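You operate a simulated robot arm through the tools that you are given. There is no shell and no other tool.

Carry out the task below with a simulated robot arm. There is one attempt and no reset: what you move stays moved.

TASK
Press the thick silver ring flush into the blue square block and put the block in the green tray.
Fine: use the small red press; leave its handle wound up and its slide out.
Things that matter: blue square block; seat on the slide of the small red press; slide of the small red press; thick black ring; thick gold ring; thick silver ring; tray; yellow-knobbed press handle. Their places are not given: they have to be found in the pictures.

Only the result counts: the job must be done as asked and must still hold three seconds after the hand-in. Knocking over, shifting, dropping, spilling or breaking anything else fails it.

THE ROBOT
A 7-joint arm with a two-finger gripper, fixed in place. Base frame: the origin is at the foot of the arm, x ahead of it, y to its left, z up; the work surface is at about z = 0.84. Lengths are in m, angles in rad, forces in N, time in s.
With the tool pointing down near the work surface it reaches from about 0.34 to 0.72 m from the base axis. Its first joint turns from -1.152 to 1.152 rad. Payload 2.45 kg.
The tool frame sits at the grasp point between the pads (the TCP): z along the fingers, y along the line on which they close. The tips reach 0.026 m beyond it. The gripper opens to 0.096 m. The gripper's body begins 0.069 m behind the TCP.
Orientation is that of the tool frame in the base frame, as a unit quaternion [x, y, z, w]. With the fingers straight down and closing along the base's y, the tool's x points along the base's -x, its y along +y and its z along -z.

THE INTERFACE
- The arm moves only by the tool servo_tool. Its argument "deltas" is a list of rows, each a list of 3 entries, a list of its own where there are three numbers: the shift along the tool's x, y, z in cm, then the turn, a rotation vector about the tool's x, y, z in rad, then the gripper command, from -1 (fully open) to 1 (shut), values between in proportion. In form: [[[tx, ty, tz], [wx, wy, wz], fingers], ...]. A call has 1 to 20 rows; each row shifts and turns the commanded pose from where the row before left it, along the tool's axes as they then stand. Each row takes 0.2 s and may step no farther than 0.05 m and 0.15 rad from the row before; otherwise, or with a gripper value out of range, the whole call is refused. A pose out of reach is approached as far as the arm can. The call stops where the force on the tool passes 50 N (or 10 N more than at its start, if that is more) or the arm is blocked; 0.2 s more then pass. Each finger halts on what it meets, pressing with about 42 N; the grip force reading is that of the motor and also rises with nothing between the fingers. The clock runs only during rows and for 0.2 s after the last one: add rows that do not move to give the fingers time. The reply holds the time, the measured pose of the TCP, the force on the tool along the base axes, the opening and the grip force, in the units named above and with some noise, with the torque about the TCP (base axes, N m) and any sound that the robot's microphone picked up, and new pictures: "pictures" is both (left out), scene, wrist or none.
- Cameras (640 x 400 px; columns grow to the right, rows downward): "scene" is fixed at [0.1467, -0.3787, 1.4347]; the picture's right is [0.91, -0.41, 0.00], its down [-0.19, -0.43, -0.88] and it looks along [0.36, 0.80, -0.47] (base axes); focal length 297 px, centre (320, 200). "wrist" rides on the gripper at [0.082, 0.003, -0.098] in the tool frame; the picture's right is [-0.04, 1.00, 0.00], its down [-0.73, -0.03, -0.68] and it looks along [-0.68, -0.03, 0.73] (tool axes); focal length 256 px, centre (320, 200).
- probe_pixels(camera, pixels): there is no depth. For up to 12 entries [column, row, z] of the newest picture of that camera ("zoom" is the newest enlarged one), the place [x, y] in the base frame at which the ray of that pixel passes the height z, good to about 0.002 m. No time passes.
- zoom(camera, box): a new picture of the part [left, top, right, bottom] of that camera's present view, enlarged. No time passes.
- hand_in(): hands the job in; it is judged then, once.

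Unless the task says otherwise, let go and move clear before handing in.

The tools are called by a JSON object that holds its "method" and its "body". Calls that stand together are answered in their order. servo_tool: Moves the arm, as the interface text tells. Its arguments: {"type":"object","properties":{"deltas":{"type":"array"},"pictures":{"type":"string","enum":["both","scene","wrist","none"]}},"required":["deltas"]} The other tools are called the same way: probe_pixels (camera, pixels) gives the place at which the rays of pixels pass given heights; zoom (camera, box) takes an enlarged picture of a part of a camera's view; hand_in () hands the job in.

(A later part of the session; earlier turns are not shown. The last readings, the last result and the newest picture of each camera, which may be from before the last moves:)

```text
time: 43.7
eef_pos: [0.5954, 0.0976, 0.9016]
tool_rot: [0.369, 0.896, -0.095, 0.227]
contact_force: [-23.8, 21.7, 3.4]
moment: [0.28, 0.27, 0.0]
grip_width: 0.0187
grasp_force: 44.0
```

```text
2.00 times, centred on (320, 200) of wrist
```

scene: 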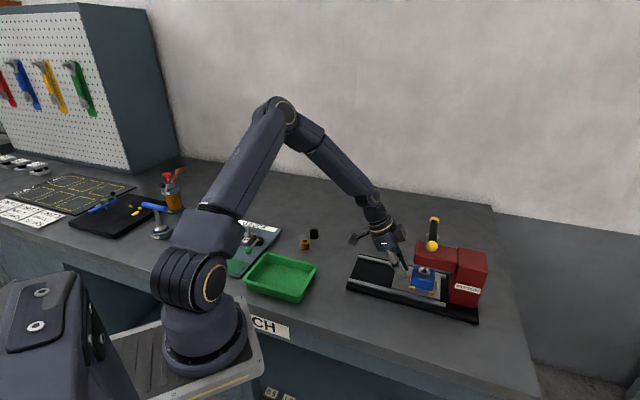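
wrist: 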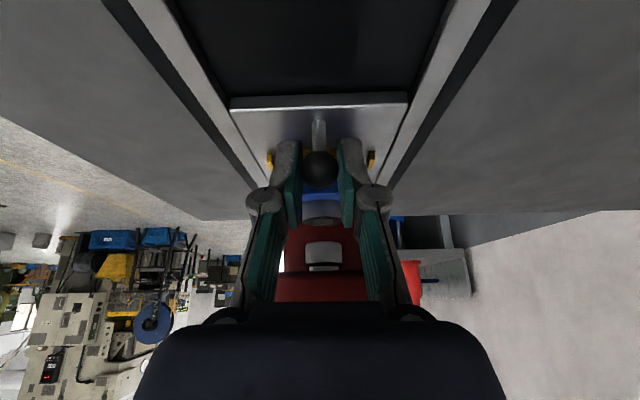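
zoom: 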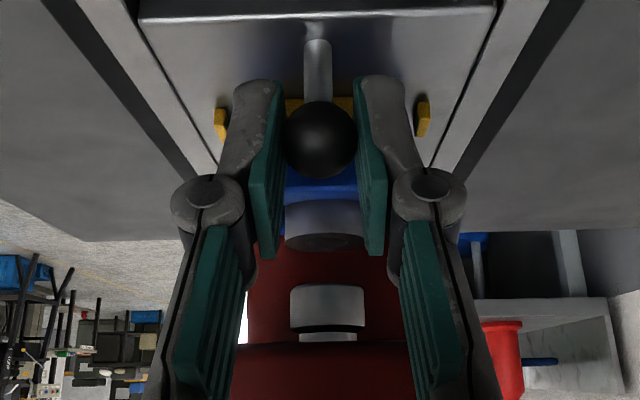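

The slide stopped with 32 N at v=0.352, a travel of 0.119, which matches the expected position under the ram. I'll unload, release the knob and back away.

{"method": "servo_tool", "body": {"deltas": [[[0.3, 0, -0.164], [0, 0, 0], 0.85], [[0, 0, 0], [0, 0, 0], 0.3], [[0, 0, 0], [0, 0, 0], 0.3], [[0, 0, 0], [0, 0, 0], 0.3], [[0, 0, -2.0], [0, 0, 0], 0.3], [[0, 0, -3.5], [0, 0, 0], 0.3], [[0, 0, -3.5], [0, 0, 0], 0.3], [[0, 0, 0], [0, 0, 0], 0.3]]}}

{"method": "zoom", "body": {"camera": "scene", "box": [365, 210, 485, 310]}}

{"method": "zoom", "body": {"camera": "wrist", "box": [240, 60, 400, 300]}}

```text
time: 45.5
eef_pos: [0.5614, 0.1263, 0.9819]
tool_rot: [0.372, 0.894, -0.096, 0.229]
contact_force: [0.0, 0.6, -0.5]
moment: [0.03, 0.03, 0.04]
grip_width: 0.0336
grasp_force: 0.1
```

scene: 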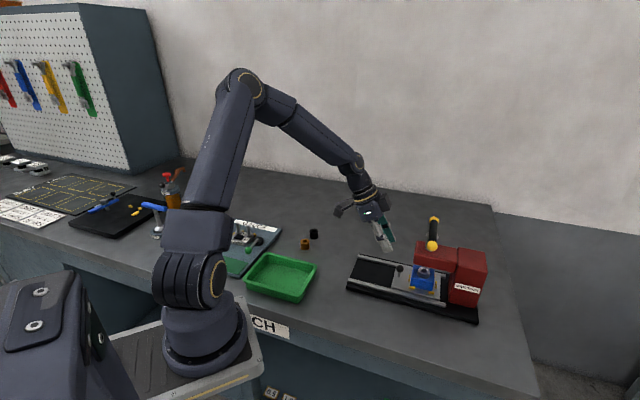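
wrist: 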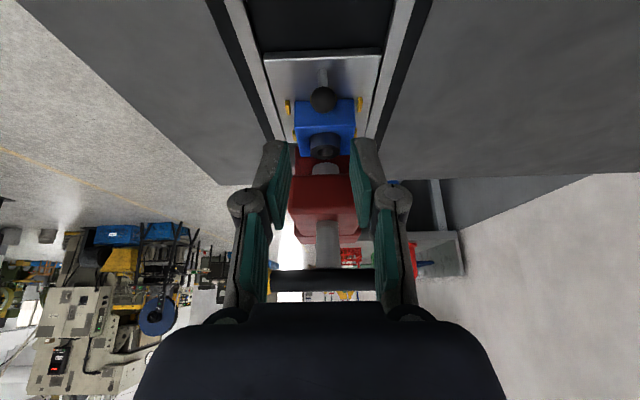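

```text
4.00 times, centred on (425, 260) of scene
```

zoom: 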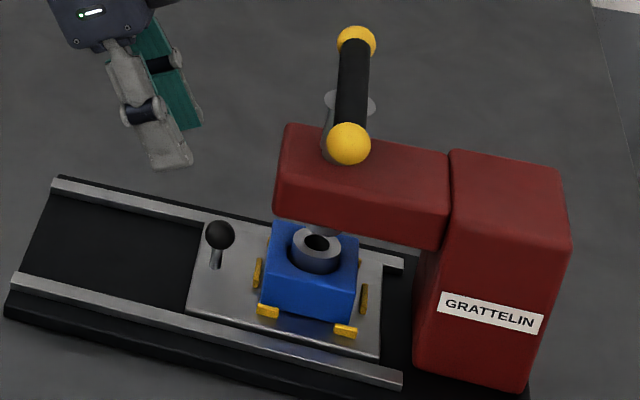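

```text
1.67 times, centred on (320, 180) of wrist
```

zoom: 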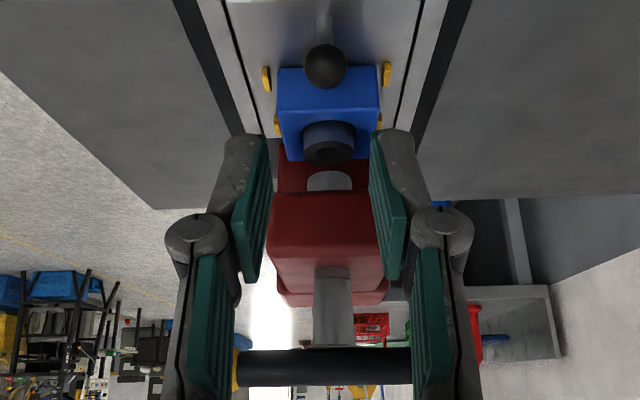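

The slide is in and released, with the ring under the ram. Next I'll lift, level the tool and turn it to close across the handle bar, then measure the bar.

{"method": "servo_tool", "body": {"deltas": [[[-1.92, 0, -3.51], [0, 0, 0], 0.3], [[-1.92, 0, -3.51], [0, 0, 0], 0.3], [[-1.92, 0, -3.51], [0, 0, 0], 0.3], [[0, 0, 0], [0, 0.125, 0], 0.3], [[0, 0, 0], [0, 0.125, 0], 0.3], [[0, 0, 0], [0, 0.125, 0], 0.3], [[0, 0, 0], [0, 0.125, 0], 0.3], [[0, 0, 0], [0, 0, -0.1309], 0.3], [[0, 0, 0], [0, 0, -0.1309], 0.3], [[0, 0, 0], [0, 0, -0.1309], 0.3], [[0, 0, 0], [0, 0, -0.1309], 0.3], [[0, 0, 0], [0, 0, -0.1309], 0.3], [[0, 0, 0], [0, 0, -0.1309], 0.3], [[0, 0, 0], [0, 0, -0.1309], 0.3], [[0, 0, 0], [0, 0, -0.1309], 0.3], [[0, 0, 0], [0, 0, -0.1309], 0.3], [[0, 0, 0], [0, 0, -0.1309], 0.3], [[0, 0, 0], [0, 0, -0.1309], 0.3], [[0, 0, 0], [0, 0, -0.1309], 0.3], [[0, 0, 0], [0, 0, 0], 0.3]]}}

{"method": "zoom", "body": {"camera": "wrist", "box": [40, 60, 320, 300]}}

{"method": "zoom", "body": {"camera": "scene", "box": [400, 205, 465, 265]}}

```text
time: 49.7
eef_pos: [0.5643, 0.1277, 1.1005]
tool_rot: [-0.383, 0.924, 0.0, 0.0]
contact_force: [-0.1, 0.4, 0.3]
moment: [-0.03, -0.02, 0.03]
grip_width: 0.0337
grasp_force: 0.1
```

scene: 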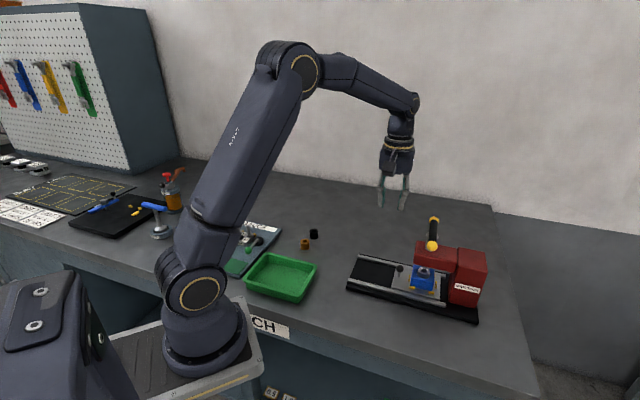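
wrist: 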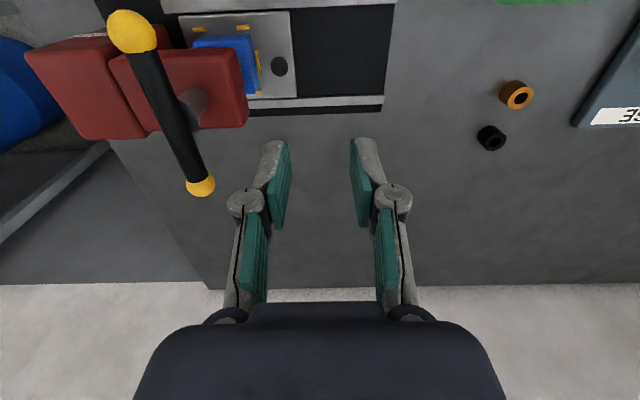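

```text
1.67 times, centred on (180, 180) of wrist
```

zoom: 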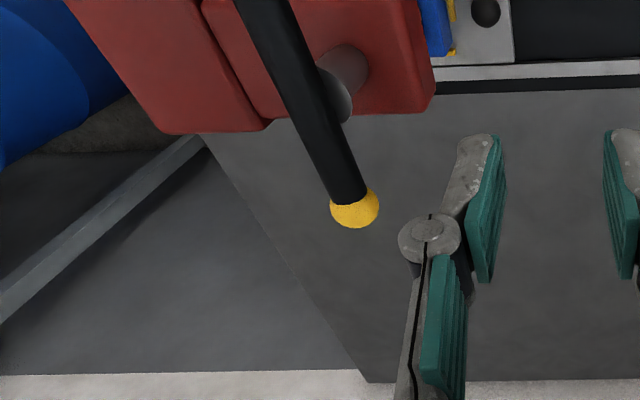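

```text
6.67 times, centred on (432, 235) of scene
```

zoom: 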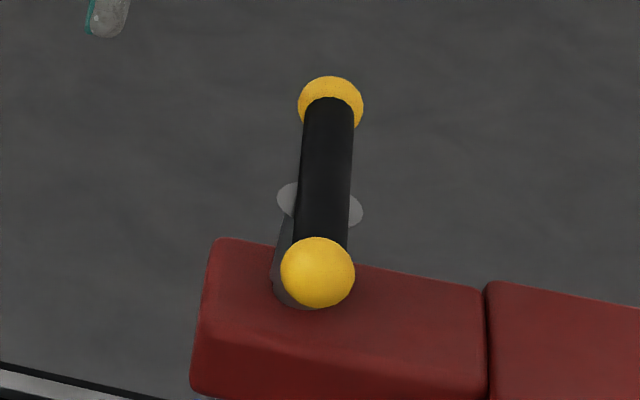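

{"method": "probe_pixels", "body": {"camera": "scene", "pixels": [[431.7, 245.8, 1.02], [431.7, 245.8, 1.03], [431.7, 245.8, 1.04], [433.65, 220.45, 1.02], [433.65, 220.45, 1.03], [433.65, 220.45, 1.04], [432, 234.5, 1.02]]}}

{"method": "probe_pixels", "body": {"camera": "wrist", "pixels": [[132, 32, 1.02], [132, 32, 1.03], [132, 32, 1.04], [201, 186, 1.02], [201, 186, 1.03], [201, 186, 1.04]]}}

```text
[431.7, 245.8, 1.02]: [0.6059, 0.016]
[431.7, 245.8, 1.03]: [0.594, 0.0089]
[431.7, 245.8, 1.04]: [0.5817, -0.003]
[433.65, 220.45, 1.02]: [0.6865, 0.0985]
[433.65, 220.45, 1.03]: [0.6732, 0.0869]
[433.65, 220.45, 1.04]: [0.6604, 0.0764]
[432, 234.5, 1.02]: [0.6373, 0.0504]
```

```text
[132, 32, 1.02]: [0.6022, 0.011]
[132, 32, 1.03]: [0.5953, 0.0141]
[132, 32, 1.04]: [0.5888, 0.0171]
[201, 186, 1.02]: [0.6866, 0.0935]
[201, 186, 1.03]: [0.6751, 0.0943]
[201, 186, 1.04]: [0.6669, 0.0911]
```

The handle bar is centred at (0.6405, 0.0533, 1.0245) and lies at 45°, with a hub disc just below at z≈1.0145. I'll move above its centre.

{"method": "servo_tool", "body": {"deltas": [[[-0.04, -3.55, 0], [0, 0, 0], 0.0], [[-0.04, -3.55, 0], [0, 0, 0], 0.0], [[-0.05, -3.55, 0], [0, 0, 0], 0.0], [[0, 0, 2.5], [0, 0, 0], 0.0], [[0, 0, 0], [0, 0, 0], 0.0], [[0, 0, 0], [0, 0, 0], 0.0]]}}

{"method": "zoom", "body": {"camera": "wrist", "box": [200, 80, 440, 250]}}

{"method": "zoom", "body": {"camera": "scene", "box": [390, 165, 475, 265]}}

```text
time: 51.1
eef_pos: [0.6389, 0.0531, 1.0743]
tool_rot: [-0.383, 0.924, -0.001, 0.0]
contact_force: [-0.1, 0.4, 0.2]
moment: [-0.02, -0.05, 0.0]
grip_width: 0.048
grasp_force: 0.1
```

scene: 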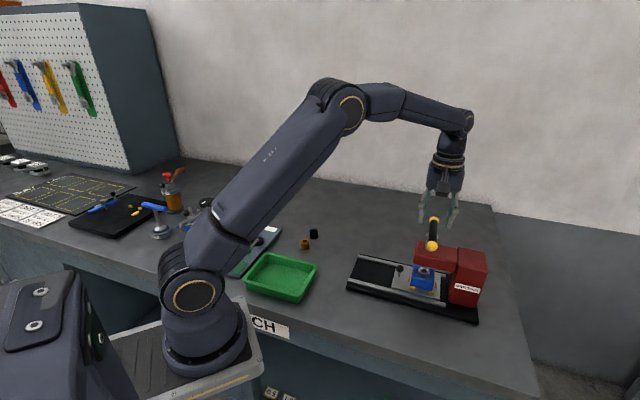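
wrist: 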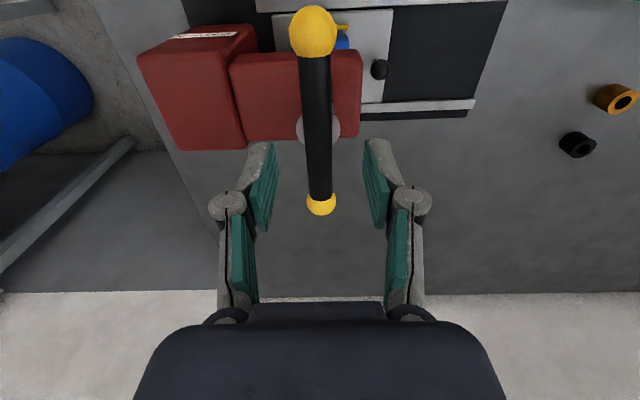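

```text
2.35 times, centred on (320, 165) of wrist
```

zoom: 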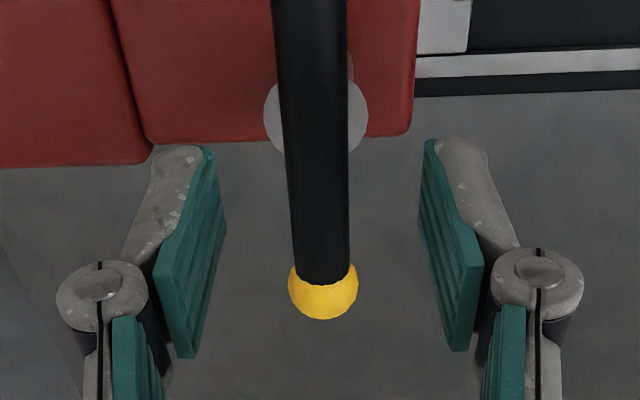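

```text
4.00 times, centred on (432, 215) of scene
```

zoom: 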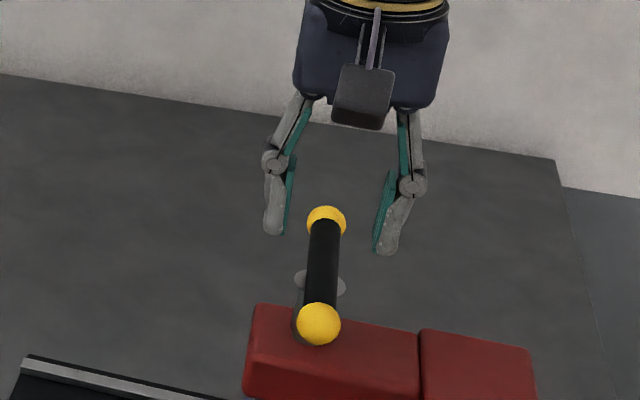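

{"method": "probe_pixels", "body": {"camera": "wrist", "pixels": [[318.3, 129.7, 1.015], [296.8, 130, 1.015], [340.5, 130, 1.015], [312, 32, 1.0245], [321, 203, 1.0245]]}}

```text
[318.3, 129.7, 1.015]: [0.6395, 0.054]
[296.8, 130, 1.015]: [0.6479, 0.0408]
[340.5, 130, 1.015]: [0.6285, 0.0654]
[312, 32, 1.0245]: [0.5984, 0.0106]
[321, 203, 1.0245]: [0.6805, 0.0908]
```

The hub centre (0.639, 0.0535) is right under the TCP. I'll lower to z≈1.045 and grip the bar.

{"method": "servo_tool", "body": {"deltas": [[[0, 0, 1.5], [0, 0, 0], 0.0], [[0, 0, 1.4], [0, 0, 0], 0.0], [[0, 0, 0], [0, 0, 0], 0.0], [[0, 0, 0], [0, 0, 0], 0.9], [[0, 0, 0], [0, 0, 0], 0.9], [[0, 0, 0], [0, 0, 0], 0.9], [[0, 0, 0], [0, 0, 0], 0.9]]}}

{"method": "zoom", "body": {"camera": "wrist", "box": [200, 80, 440, 250]}}

{"method": "zoom", "body": {"camera": "scene", "box": [400, 185, 470, 265]}}

```text
time: 52.7
eef_pos: [0.6388, 0.0531, 1.0478]
tool_rot: [-0.383, 0.924, -0.001, 0.0]
contact_force: [-5.8, 3.7, 0.0]
moment: [0.09, 0.17, -0.09]
grip_width: 0.0177
grasp_force: 43.0
```

scene: 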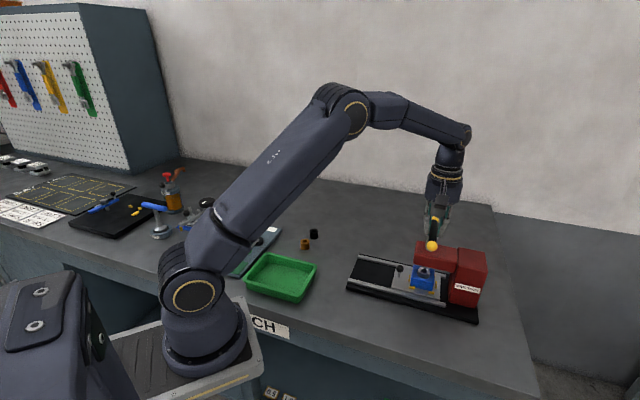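
wrist: 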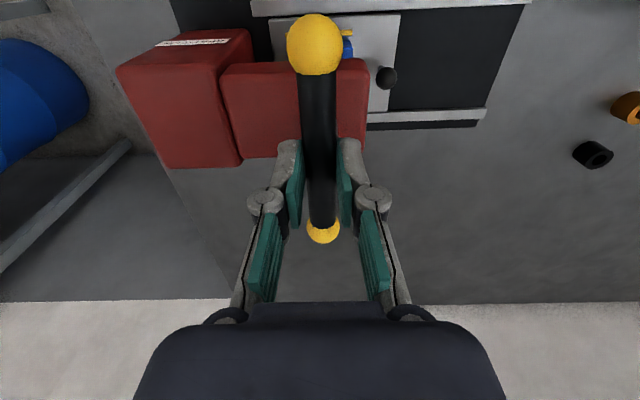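

```text
2.35 times, centred on (320, 165) of wrist
```

zoom: 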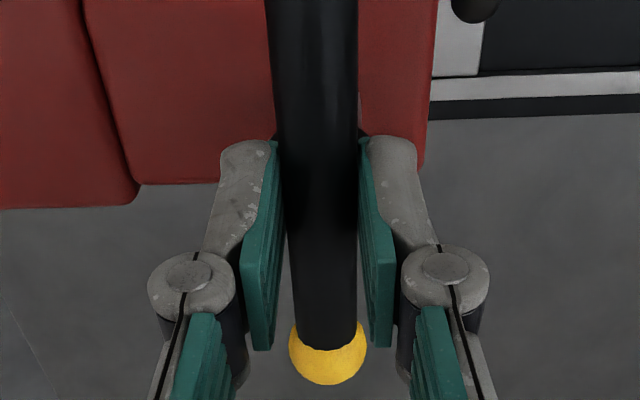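

```text
5.00 times, centred on (435, 225) of scene
```

zoom: 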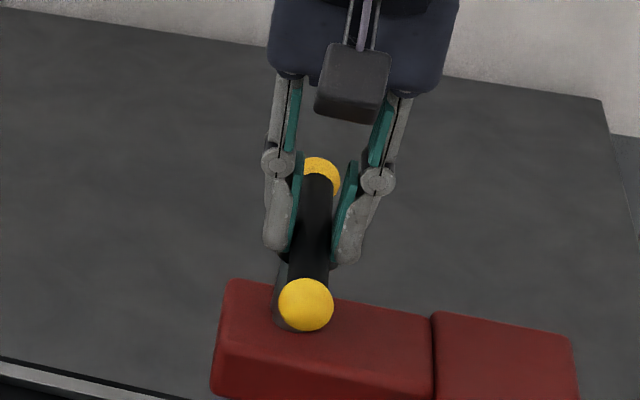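

The bar is held at width 0.0177. I'll try a small clockwise turn (seen from above) and watch the torque.

{"method": "servo_tool", "body": {"deltas": [[[0, 0, 0], [0, 0, 0.1], 0.9], [[0, 0, 0], [0, 0, 0.1], 0.9], [[0, 0, 0], [0, 0, 0.1], 0.9], [[0, 0, 0], [0, 0, 0], 0.9]]}}

{"method": "zoom", "body": {"camera": "scene", "box": [390, 205, 480, 305]}}

```text
time: 53.7
eef_pos: [0.6416, 0.0533, 1.0458]
tool_rot: [-0.24, 0.971, -0.002, -0.001]
contact_force: [-2.8, -1.6, -29.7]
moment: [0.34, -0.62, 0.09]
grip_width: 0.0176
grasp_force: 43.2
```

scene: 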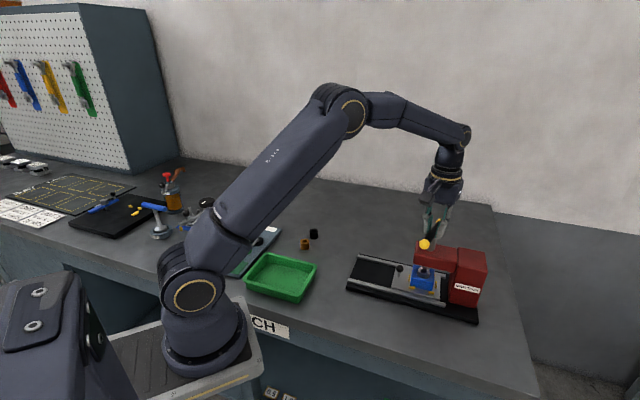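
wrist: 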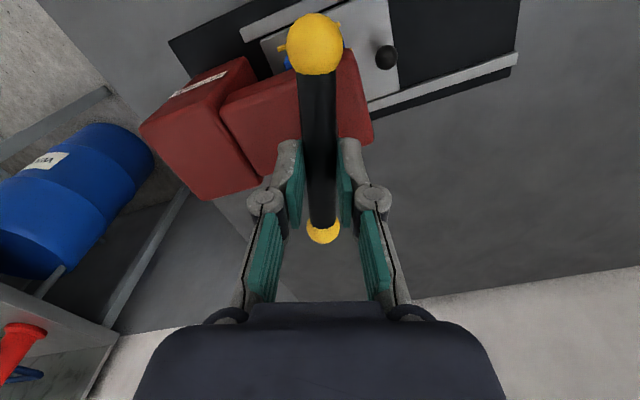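

```text
4.00 times, centred on (435, 255) of scene
```

zoom: 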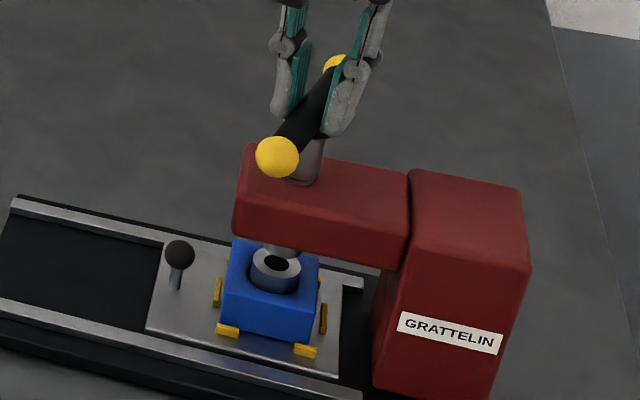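

Clockwise pulls the tool down with about 30 N, so clockwise lowers the screw. I'll follow it down to learn the lead.

{"method": "servo_tool", "body": {"deltas": [[[0, 0, 0.2], [0, 0, 0], 0.9], [[0, 0, 0], [0, 0, 0], 0.9]], "pictures": "none"}}

```text
time: 54.3
eef_pos: [0.6384, 0.0535, 1.0466]
tool_rot: [-0.239, 0.971, -0.002, -0.001]
contact_force: [-8.8, -7.9, -14.6]
moment: [-0.68, 1.19, 0.04]
grip_width: 0.0174
grasp_force: 43.4
```

{"method": "servo_tool", "body": {"deltas": [[[0, 0, 0.15], [0, 0, 0], 0.9], [[0, 0, 0], [0, 0, 0], 0.9]]}}

{"method": "zoom", "body": {"camera": "scene", "box": [390, 205, 480, 305]}}

```text
time: 54.9
eef_pos: [0.6395, 0.0527, 1.0449]
tool_rot: [-0.239, 0.971, -0.001, 0.0]
contact_force: [-14.0, -12.2, -0.5]
moment: [-0.67, 1.02, -0.04]
grip_width: 0.0171
grasp_force: 43.1
```

scene: 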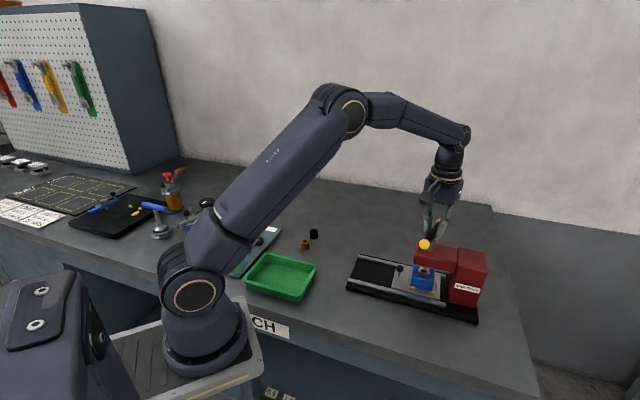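
wrist: 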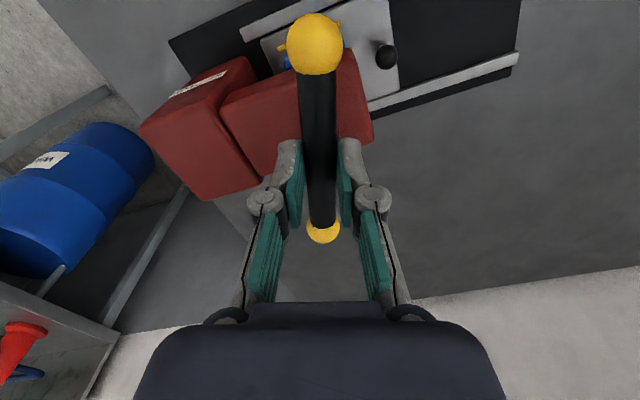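

```text
4.00 times, centred on (435, 255) of scene
```

zoom: 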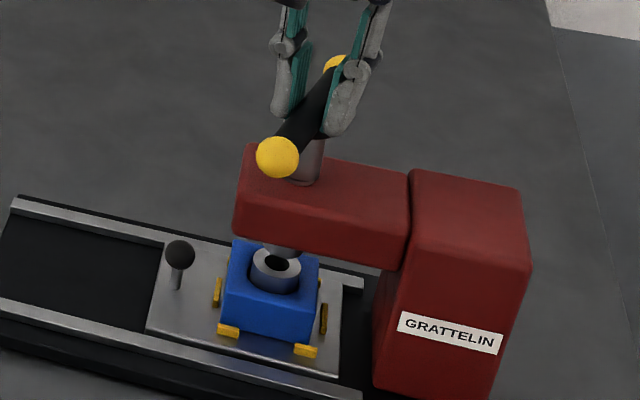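

The lead seems to be about 12 mm/rad. I'll relieve the side load and continue turning while following down.

{"method": "servo_tool", "body": {"deltas": [[[0.2, -0.06, 0], [0, 0, 0.1], 0.9], [[0, 0, 0.12], [0, 0, 0.1], 0.9], [[0, 0, 0.12], [0, 0, 0.1], 0.9], [[0, 0, 0.12], [0, 0, 0.1], 0.9], [[0, 0, 0], [0, 0, 0], 0.9]]}}

{"method": "zoom", "body": {"camera": "scene", "box": [390, 205, 480, 305]}}

```text
time: 56.1
eef_pos: [0.6401, 0.0535, 1.0416]
tool_rot: [-0.042, 0.999, 0.001, 0.003]
contact_force: [-3.4, -0.9, 16.7]
moment: [-0.05, 0.55, -0.14]
grip_width: 0.0174
grasp_force: 43.5
```

scene: 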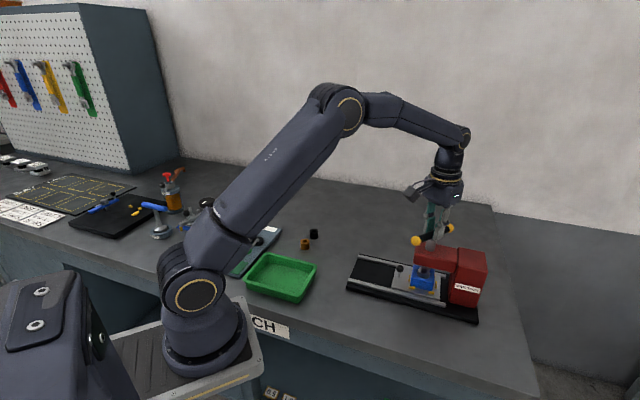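
wrist: 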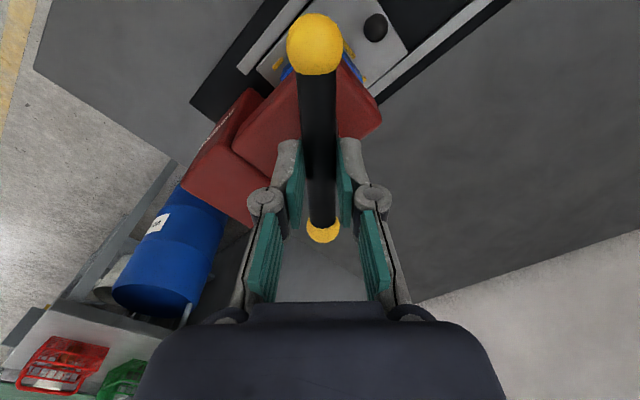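

```text
4.00 times, centred on (435, 255) of scene
```

zoom: 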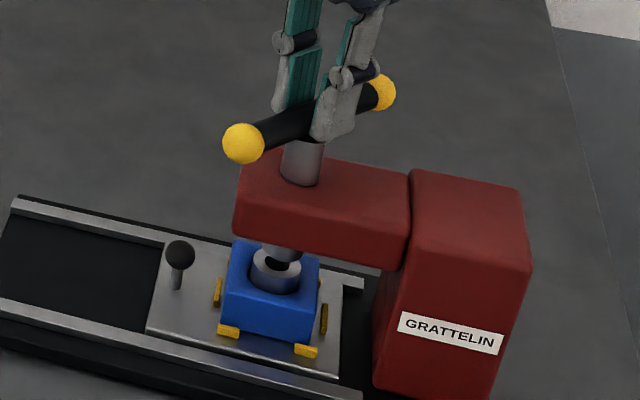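

{"method": "zoom", "body": {"camera": "scene", "box": [405, 245, 445, 285]}}

```text
10.00 times, centred on (425, 265) of scene
```

zoom: 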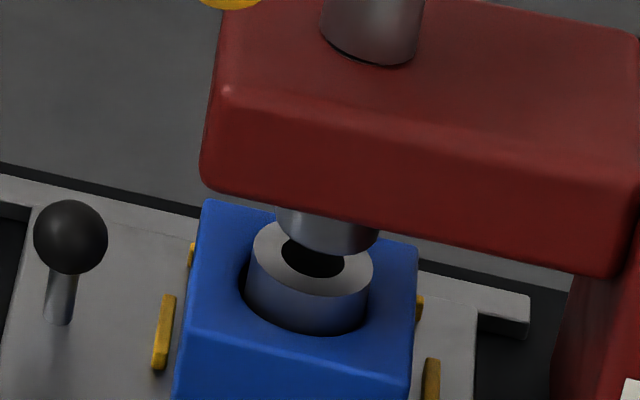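

{"method": "probe_pixels", "body": {"camera": "zoom", "pixels": [[311, 260, 0.907], [329, 237, 0.907], [329, 237, 0.91], [329, 237, 0.915], [329, 237, 0.92], [71, 238, 0.891], [384, 50, 0.979], [372, 35, 0.979]]}}

```text
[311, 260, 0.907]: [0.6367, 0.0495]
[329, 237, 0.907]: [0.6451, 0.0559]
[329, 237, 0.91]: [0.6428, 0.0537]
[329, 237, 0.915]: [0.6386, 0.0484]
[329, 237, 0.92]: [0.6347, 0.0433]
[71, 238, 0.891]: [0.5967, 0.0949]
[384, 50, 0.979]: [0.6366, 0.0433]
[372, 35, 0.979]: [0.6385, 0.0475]
```

The ram is just above the ring, with offsets within about 2 mm. I'll keep turning clockwise, following down more slowly.

{"method": "servo_tool", "body": {"deltas": [[[0, 0, -0.1], [0, 0, 0.1], 0.9], [[0, 0, 0.05], [0, 0, 0.1], 0.9], [[0, 0, 0.07], [0, 0, 0.1], 0.9], [[0, 0, 0.07], [0, 0, 0.1], 0.9], [[0, 0, 0], [0, 0, 0], 0.9]]}}

{"method": "zoom", "body": {"camera": "scene", "box": [405, 225, 465, 285]}}

```text
time: 57.3
eef_pos: [0.6397, 0.0523, 1.0405]
tool_rot: [0.159, 0.987, 0.0, 0.003]
contact_force: [13.0, 5.7, 9.1]
moment: [-0.12, -1.1, -0.03]
grip_width: 0.0176
grasp_force: 42.8
```

scene: 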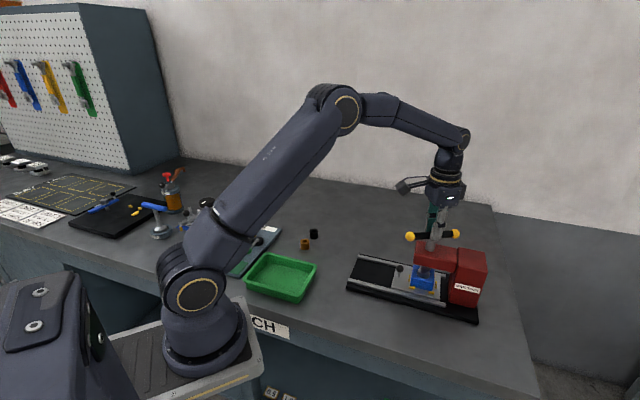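
wrist: 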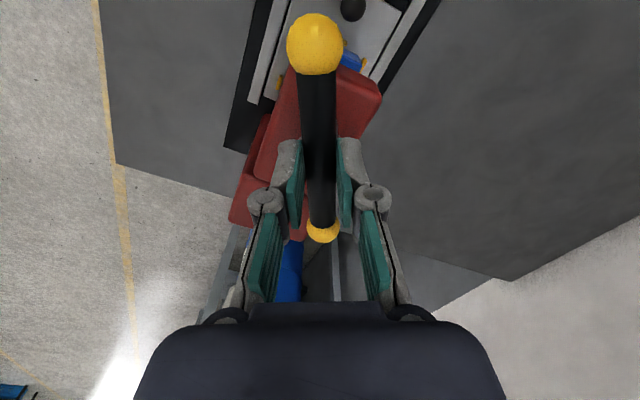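

```text
6.67 times, centred on (435, 255) of scene
```

zoom: 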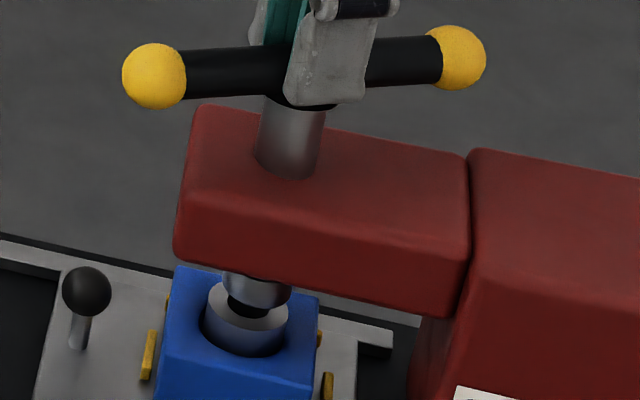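

Lead is close to 6.3 mm/rad. I'll relieve the side load and keep going in small steps toward ring contact.

{"method": "servo_tool", "body": {"deltas": [[[-0.12, 0.11, -0.04], [0, 0, 0.1], 0.9], [[0, 0, 0.06], [0, 0, 0.1], 0.9], [[0, 0, 0.06], [0, 0, 0.1], 0.9], [[0, 0, 0.06], [0, 0, 0.1], 0.9], [[0, 0, 0], [0, 0, 0], 0.9]]}}

{"method": "zoom", "body": {"camera": "scene", "box": [405, 245, 445, 285]}}

```text
time: 58.5
eef_pos: [0.6388, 0.0534, 1.0379]
tool_rot: [0.35, 0.937, -0.001, -0.001]
contact_force: [8.6, 4.5, -12.9]
moment: [-0.03, -0.34, 0.1]
grip_width: 0.0176
grasp_force: 42.3
```

scene: 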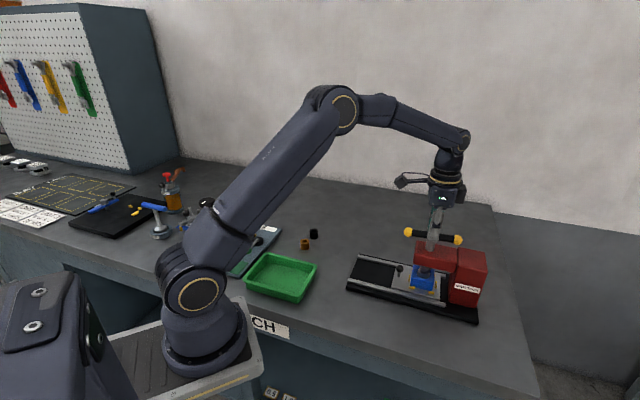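
wrist: 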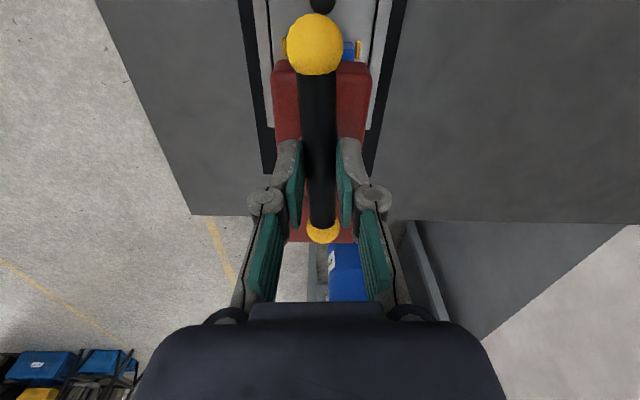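

```text
10.00 times, centred on (425, 265) of scene
```

zoom: 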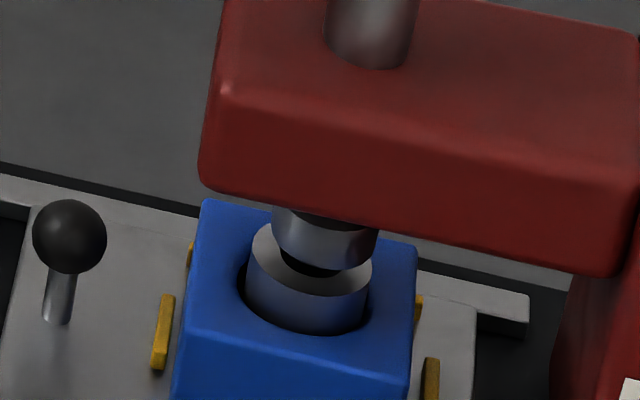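

{"method": "servo_tool", "body": {"deltas": [[[-0.05, 0.05, 0.15], [0, 0, 0.1], 0.9], [[0, 0, 0.08], [0, 0, 0.1], 0.9], [[0, 0, 0.06], [0, 0, 0.1], 0.9], [[0, 0, 0.06], [0, 0, 0.1], 0.9], [[0, 0, 0], [0, 0, 0], 0.9]]}}

{"method": "zoom", "body": {"camera": "scene", "box": [405, 245, 445, 285]}}

```text
time: 59.7
eef_pos: [0.6407, 0.0537, 1.0347]
tool_rot: [0.53, 0.848, -0.001, 0.0]
contact_force: [-13.7, 5.1, 1.2]
moment: [0.51, 0.44, 0.04]
grip_width: 0.0171
grasp_force: 43.0
```

scene: 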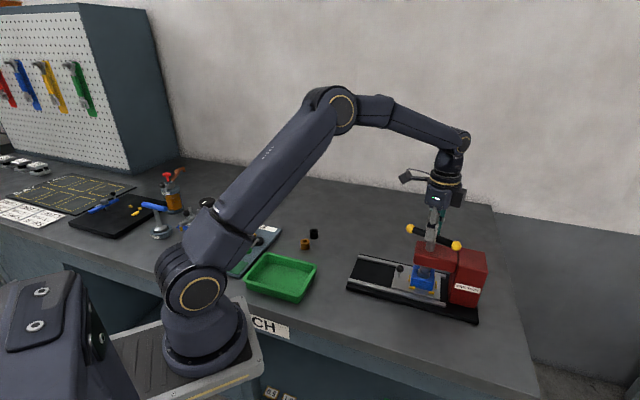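
wrist: 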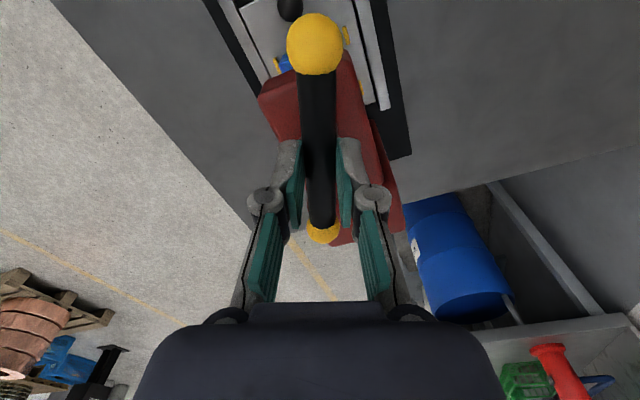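

```text
10.00 times, centred on (425, 265) of scene
```

zoom: 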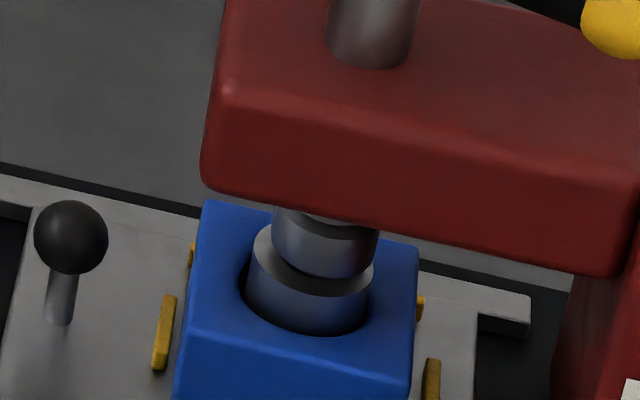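

The ram is about to touch the ring (ram bottom arc at row 279, ring edge at 295). I'll continue and watch torque and sound.

{"method": "servo_tool", "body": {"deltas": [[[0.12, -0.11, 0.06], [0, 0, 0.1], 0.9], [[0, 0, 0.065], [0, 0, 0.1], 0.9], [[0, 0, 0.065], [0, 0, 0.1], 0.9], [[0, 0, 0.065], [0, 0, 0.1], 0.9], [[0, 0, 0], [0, 0, 0], 0.9]]}}

{"method": "zoom", "body": {"camera": "scene", "box": [405, 245, 445, 285]}}

```text
time: 60.9
eef_pos: [0.6403, 0.0538, 1.0324]
tool_rot: [0.688, 0.725, 0.001, 0.002]
contact_force: [1.6, 4.1, -1.3]
moment: [0.54, -0.03, -0.06]
grip_width: 0.0177
grasp_force: 42.9
```

scene: 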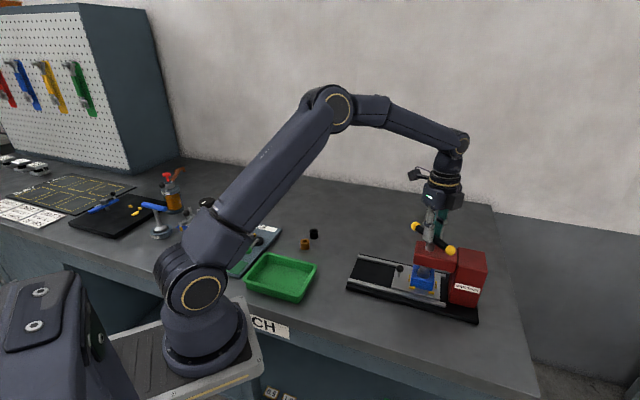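
wrist: 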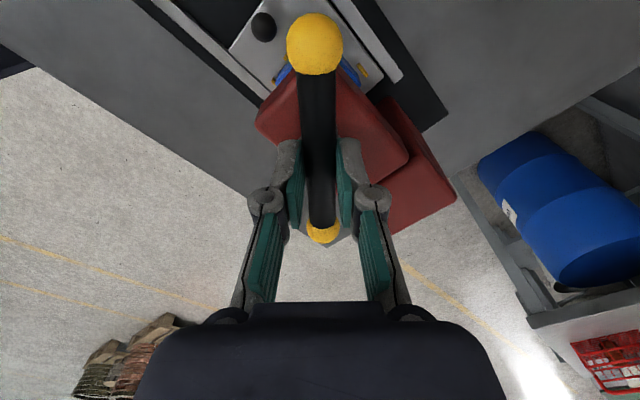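

```text
10.00 times, centred on (425, 265) of scene
```

zoom: 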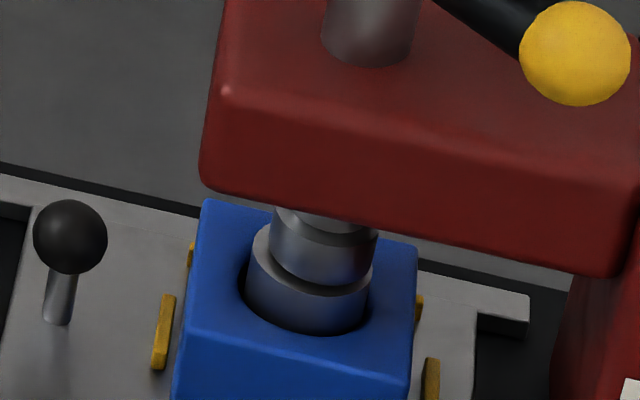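

{"method": "servo_tool", "body": {"deltas": [[[0, 0, 0.06], [0, 0, 0.1], 0.9], [[0, 0, 0.065], [0, 0, 0.1], 0.9], [[0, 0, 0.065], [0, 0, 0.1], 0.9], [[0, 0, 0.065], [0, 0, 0.1], 0.9], [[0, 0, 0], [0, 0, 0], 0.9]]}}

{"method": "zoom", "body": {"camera": "scene", "box": [405, 245, 445, 285]}}

```text
time: 62.1
eef_pos: [0.6394, 0.0528, 1.0291]
tool_rot: [0.819, 0.574, 0.001, 0.002]
contact_force: [5.5, 1.3, 0.9]
moment: [0.16, -0.17, -0.1]
grip_width: 0.0176
grasp_force: 42.9
```

scene: 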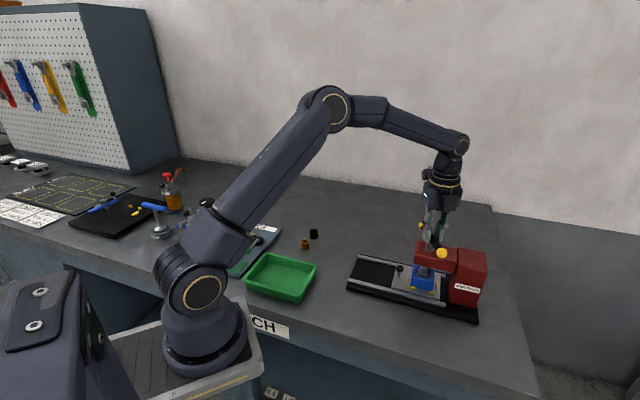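
wrist: 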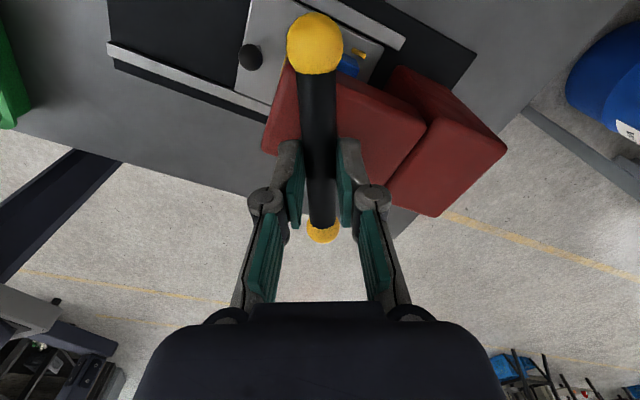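

```text
10.00 times, centred on (425, 265) of scene
```

zoom: 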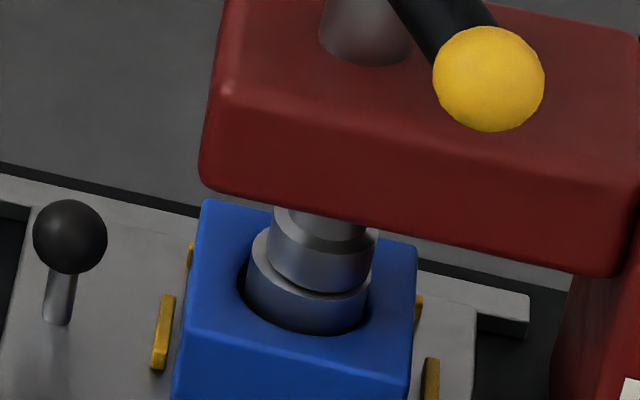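

{"method": "servo_tool", "body": {"deltas": [[[0, 0, 0.06], [0, 0, 0.1], 0.9], [[0, 0, 0.065], [0, 0, 0.1], 0.9], [[0, 0, 0.065], [0, 0, 0.1], 0.9], [[0, 0, 0.065], [0, 0, 0.1], 0.9], [[0, 0, 0], [0, 0, 0], 0.9]]}}

{"method": "zoom", "body": {"camera": "scene", "box": [405, 245, 445, 285]}}

```text
time: 63.3
eef_pos: [0.6398, 0.0527, 1.0279]
tool_rot: [0.916, 0.401, 0.002, 0.001]
contact_force: [9.0, -3.4, 10.7]
moment: [-0.54, 0.18, -0.09]
grip_width: 0.0176
grasp_force: 43.2
```

scene: 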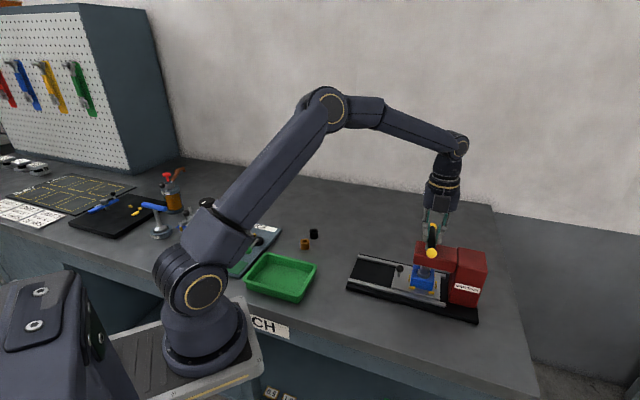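
wrist: 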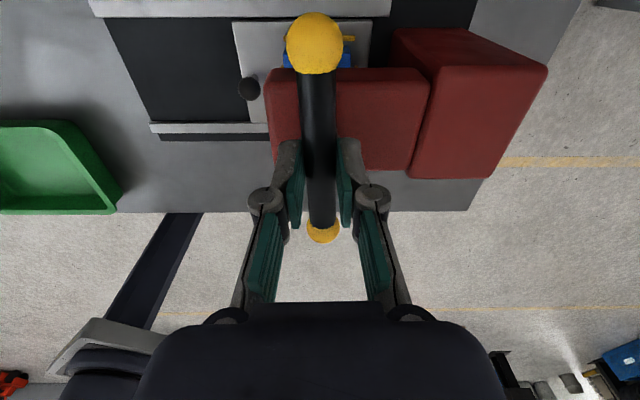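

```text
10.00 times, centred on (425, 265) of scene
```

zoom: 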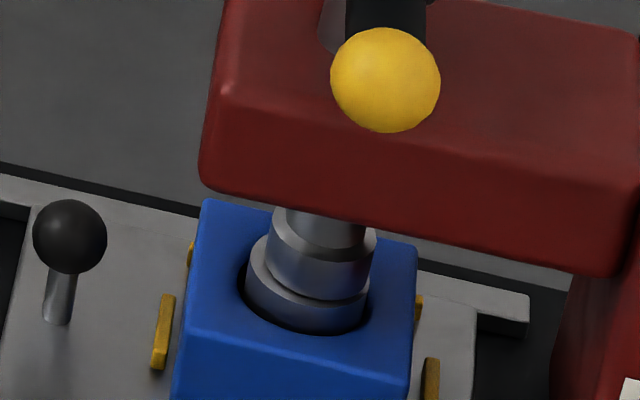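

About 3.1 rad are done and pressing seems to have begun (ram bottom near row 301). I'll regrip: release, lift and turn back half a turn.

{"method": "servo_tool", "body": {"deltas": [[[0, 0, -0.12], [0, 0, 0], 0.9], [[0, 0, 0], [0, 0, 0], 0.0], [[0, 0, 0], [0, 0, 0], 0.0], [[0, 0, 0], [0, 0, 0], 0.0], [[0, 0, -1.5], [0, 0, 0], 0.0], [[0, 0, -1.5], [0, 0, 0], 0.0], [[0, 0, 0], [0, 0, -0.15], 0.0], [[0, 0, 0], [0, 0, -0.15], 0.0], [[0, 0, 0], [0, 0, -0.15], 0.0], [[0, 0, 0], [0, 0, -0.15], 0.0], [[0, 0, 0], [0, 0, -0.15], 0.0], [[0, 0, 0], [0, 0, -0.15], 0.0], [[0, 0, 0], [0, 0, -0.15], 0.0], [[0, 0, 0], [0, 0, -0.15], 0.0], [[0, 0, 0], [0, 0, -0.15], 0.0], [[0, 0, 0], [0, 0, -0.15], 0.0], [[0, 0, 0], [0, 0, -0.15], 0.0], [[0, 0, 0], [0, 0, -0.15], 0.0]], "pictures": "none"}}

{"method": "servo_tool", "body": {"deltas": [[[0, 0, 0], [0, 0, -0.15], 0.0], [[0, 0, 0], [0, 0, -0.15], 0.0], [[0, 0, 0], [0, 0, -0.15], 0.0], [[0, 0, 0], [0, 0, -0.15], 0.0], [[0, 0, 0], [0, 0, -0.15], 0.0], [[0, 0, 0], [0, 0, -0.15], 0.0], [[0, 0, 0], [0, 0, -0.15], 0.0], [[0, 0, 0], [0, 0, -0.15], 0.0], [[0, 0, 0], [0, 0, -0.14], 0.0], [[0, 0, 0], [0, 0, 0], 0.0], [[0, 0, 0], [0, 0, 0], 0.0]]}}

{"method": "zoom", "body": {"camera": "scene", "box": [405, 235, 455, 285]}}

{"method": "zoom", "body": {"camera": "wrist", "box": [200, 20, 440, 250]}}

```text
time: 67.1
eef_pos: [0.64, 0.053, 1.0584]
tool_rot: [0.254, 0.967, 0.0, 0.002]
contact_force: [0.5, -0.2, 0.7]
moment: [0.0, -0.02, 0.0]
grip_width: 0.0481
grasp_force: 0.1
```

```text
time: 69.5
eef_pos: [0.6405, 0.0524, 1.0576]
tool_rot: [-0.4, 0.917, -0.001, 0.0]
contact_force: [0.0, -0.2, 0.1]
moment: [0.01, 0.03, 0.02]
grip_width: 0.0479
grasp_force: 0.0
```

scene: 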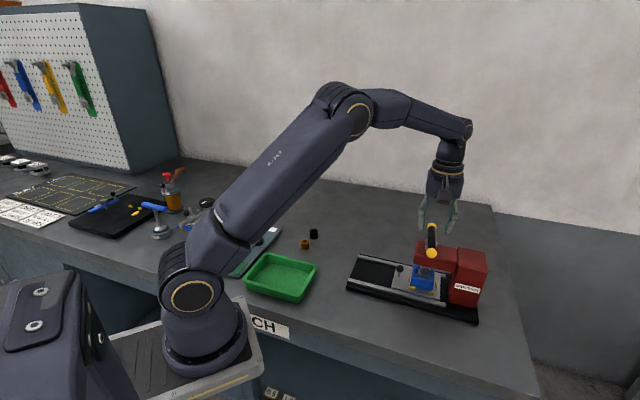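
wrist: 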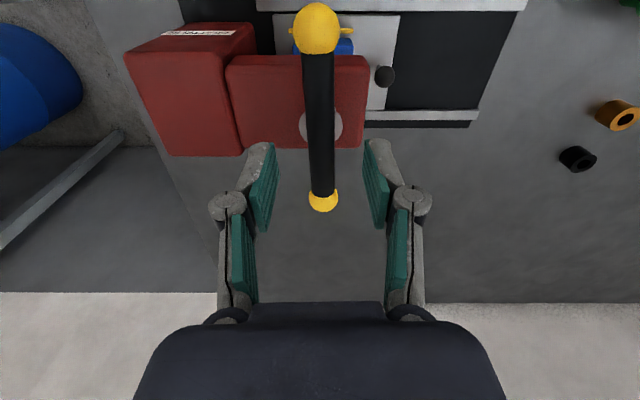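

```text
8.00 times, centred on (430, 260) of scene
```

zoom: 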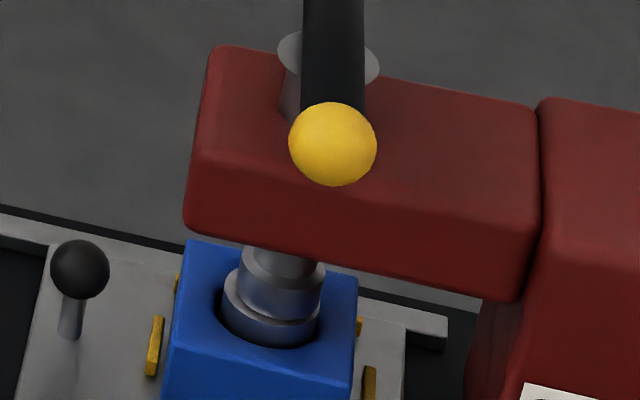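

```text
1.74 times, centred on (320, 135) of wrist
```

zoom: 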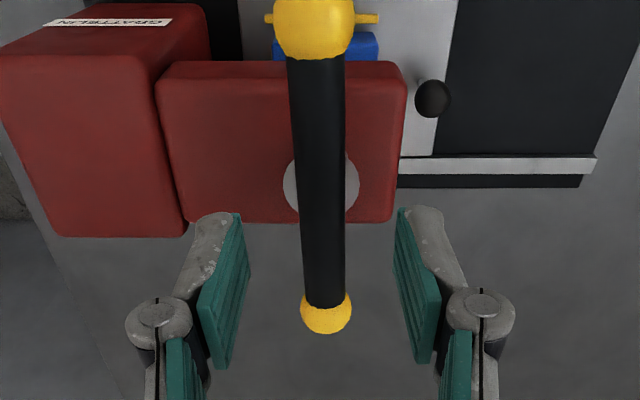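

The handle stayed put and the fingers straddle the bar again. I'll go down, grip, and continue clockwise.

{"method": "servo_tool", "body": {"deltas": [[[0, 0, 1.5], [0, 0, 0], 0.0], [[0, 0, 1.5], [0, 0, 0], 0.0], [[0, 0, 0], [0, 0, 0], 0.0], [[0, 0, 0], [0, 0, 0], 0.9], [[0, 0, 0], [0, 0, 0], 0.9], [[0, 0, 0], [0, 0, 0], 0.9], [[0, 0, 0], [0, 0, 0], 0.9], [[0, 0, 0.06], [0, 0, 0.1], 0.9], [[0, 0, 0.06], [0, 0, 0.1], 0.9], [[0, 0, 0.06], [0, 0, 0.1], 0.9], [[0, 0, 0], [0, 0, 0], 0.9]]}}

{"method": "zoom", "body": {"camera": "scene", "box": [405, 245, 445, 285]}}

```text
time: 71.9
eef_pos: [0.6402, 0.0537, 1.0248]
tool_rot: [-0.257, 0.966, -0.001, 0.002]
contact_force: [7.4, 1.7, -6.6]
moment: [-0.4, 0.48, -0.01]
grip_width: 0.0176
grasp_force: 43.2
```

scene: 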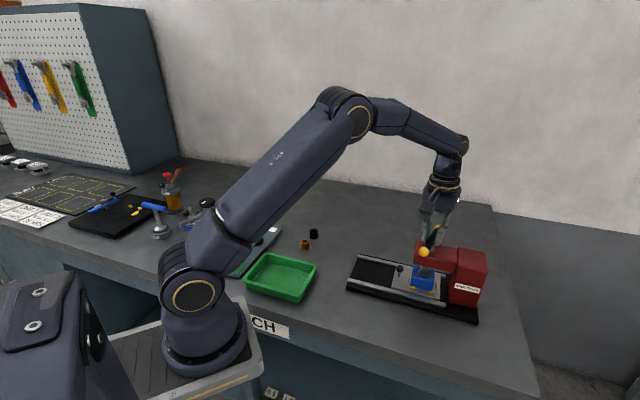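
wrist: 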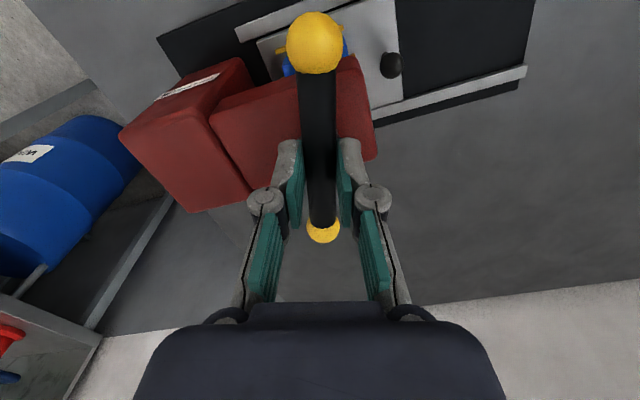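

```text
10.00 times, centred on (425, 265) of scene
```

zoom: 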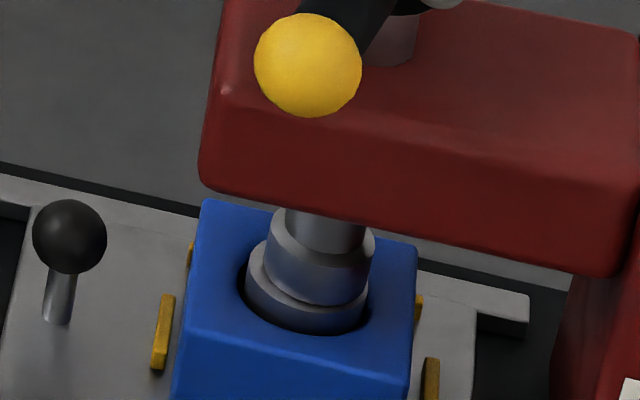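

The ring is going in (visible wall rows 310–333, shrinking). I'll continue turning.

{"method": "servo_tool", "body": {"deltas": [[[0, 0, 0.12], [0, 0, 0.1], 0.9], [[0, 0, 0.065], [0, 0, 0.1], 0.9], [[0, 0, 0.065], [0, 0, 0.1], 0.9], [[0, 0, 0.065], [0, 0, 0.1], 0.9], [[0, 0, 0.065], [0, 0, 0.1], 0.9], [[0, 0, 0.065], [0, 0, 0.1], 0.9], [[0, 0, 0], [0, 0, 0], 0.9]]}}

{"method": "zoom", "body": {"camera": "scene", "box": [405, 245, 445, 285]}}

```text
time: 73.5
eef_pos: [0.6419, 0.0521, 1.0219]
tool_rot: [0.04, 0.999, -0.001, 0.002]
contact_force: [16.4, -0.9, -5.6]
moment: [-0.01, 0.02, -0.04]
grip_width: 0.0175
grasp_force: 42.9
```

scene: 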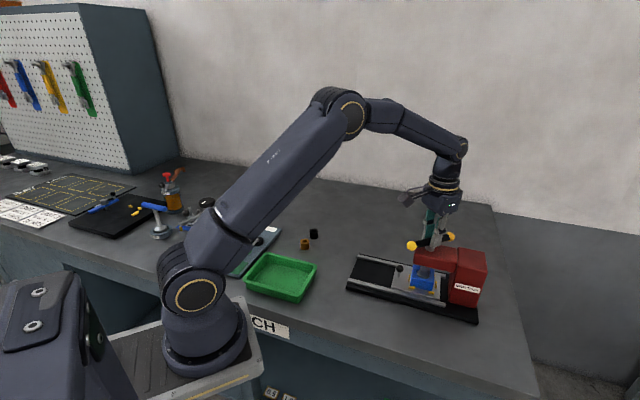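
wrist: 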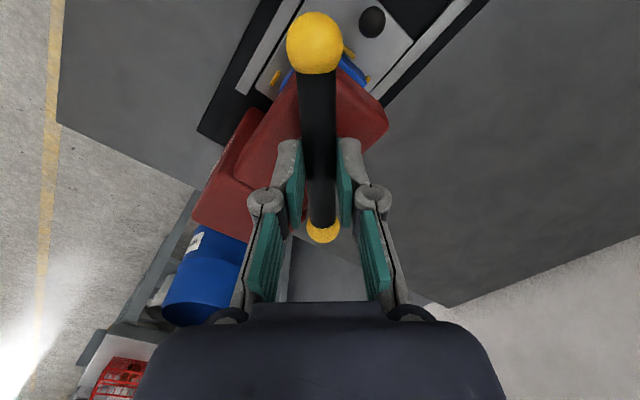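

```text
10.00 times, centred on (425, 265) of scene
```

zoom: 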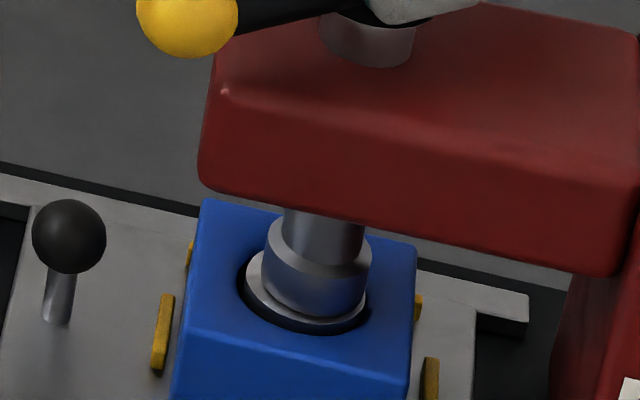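

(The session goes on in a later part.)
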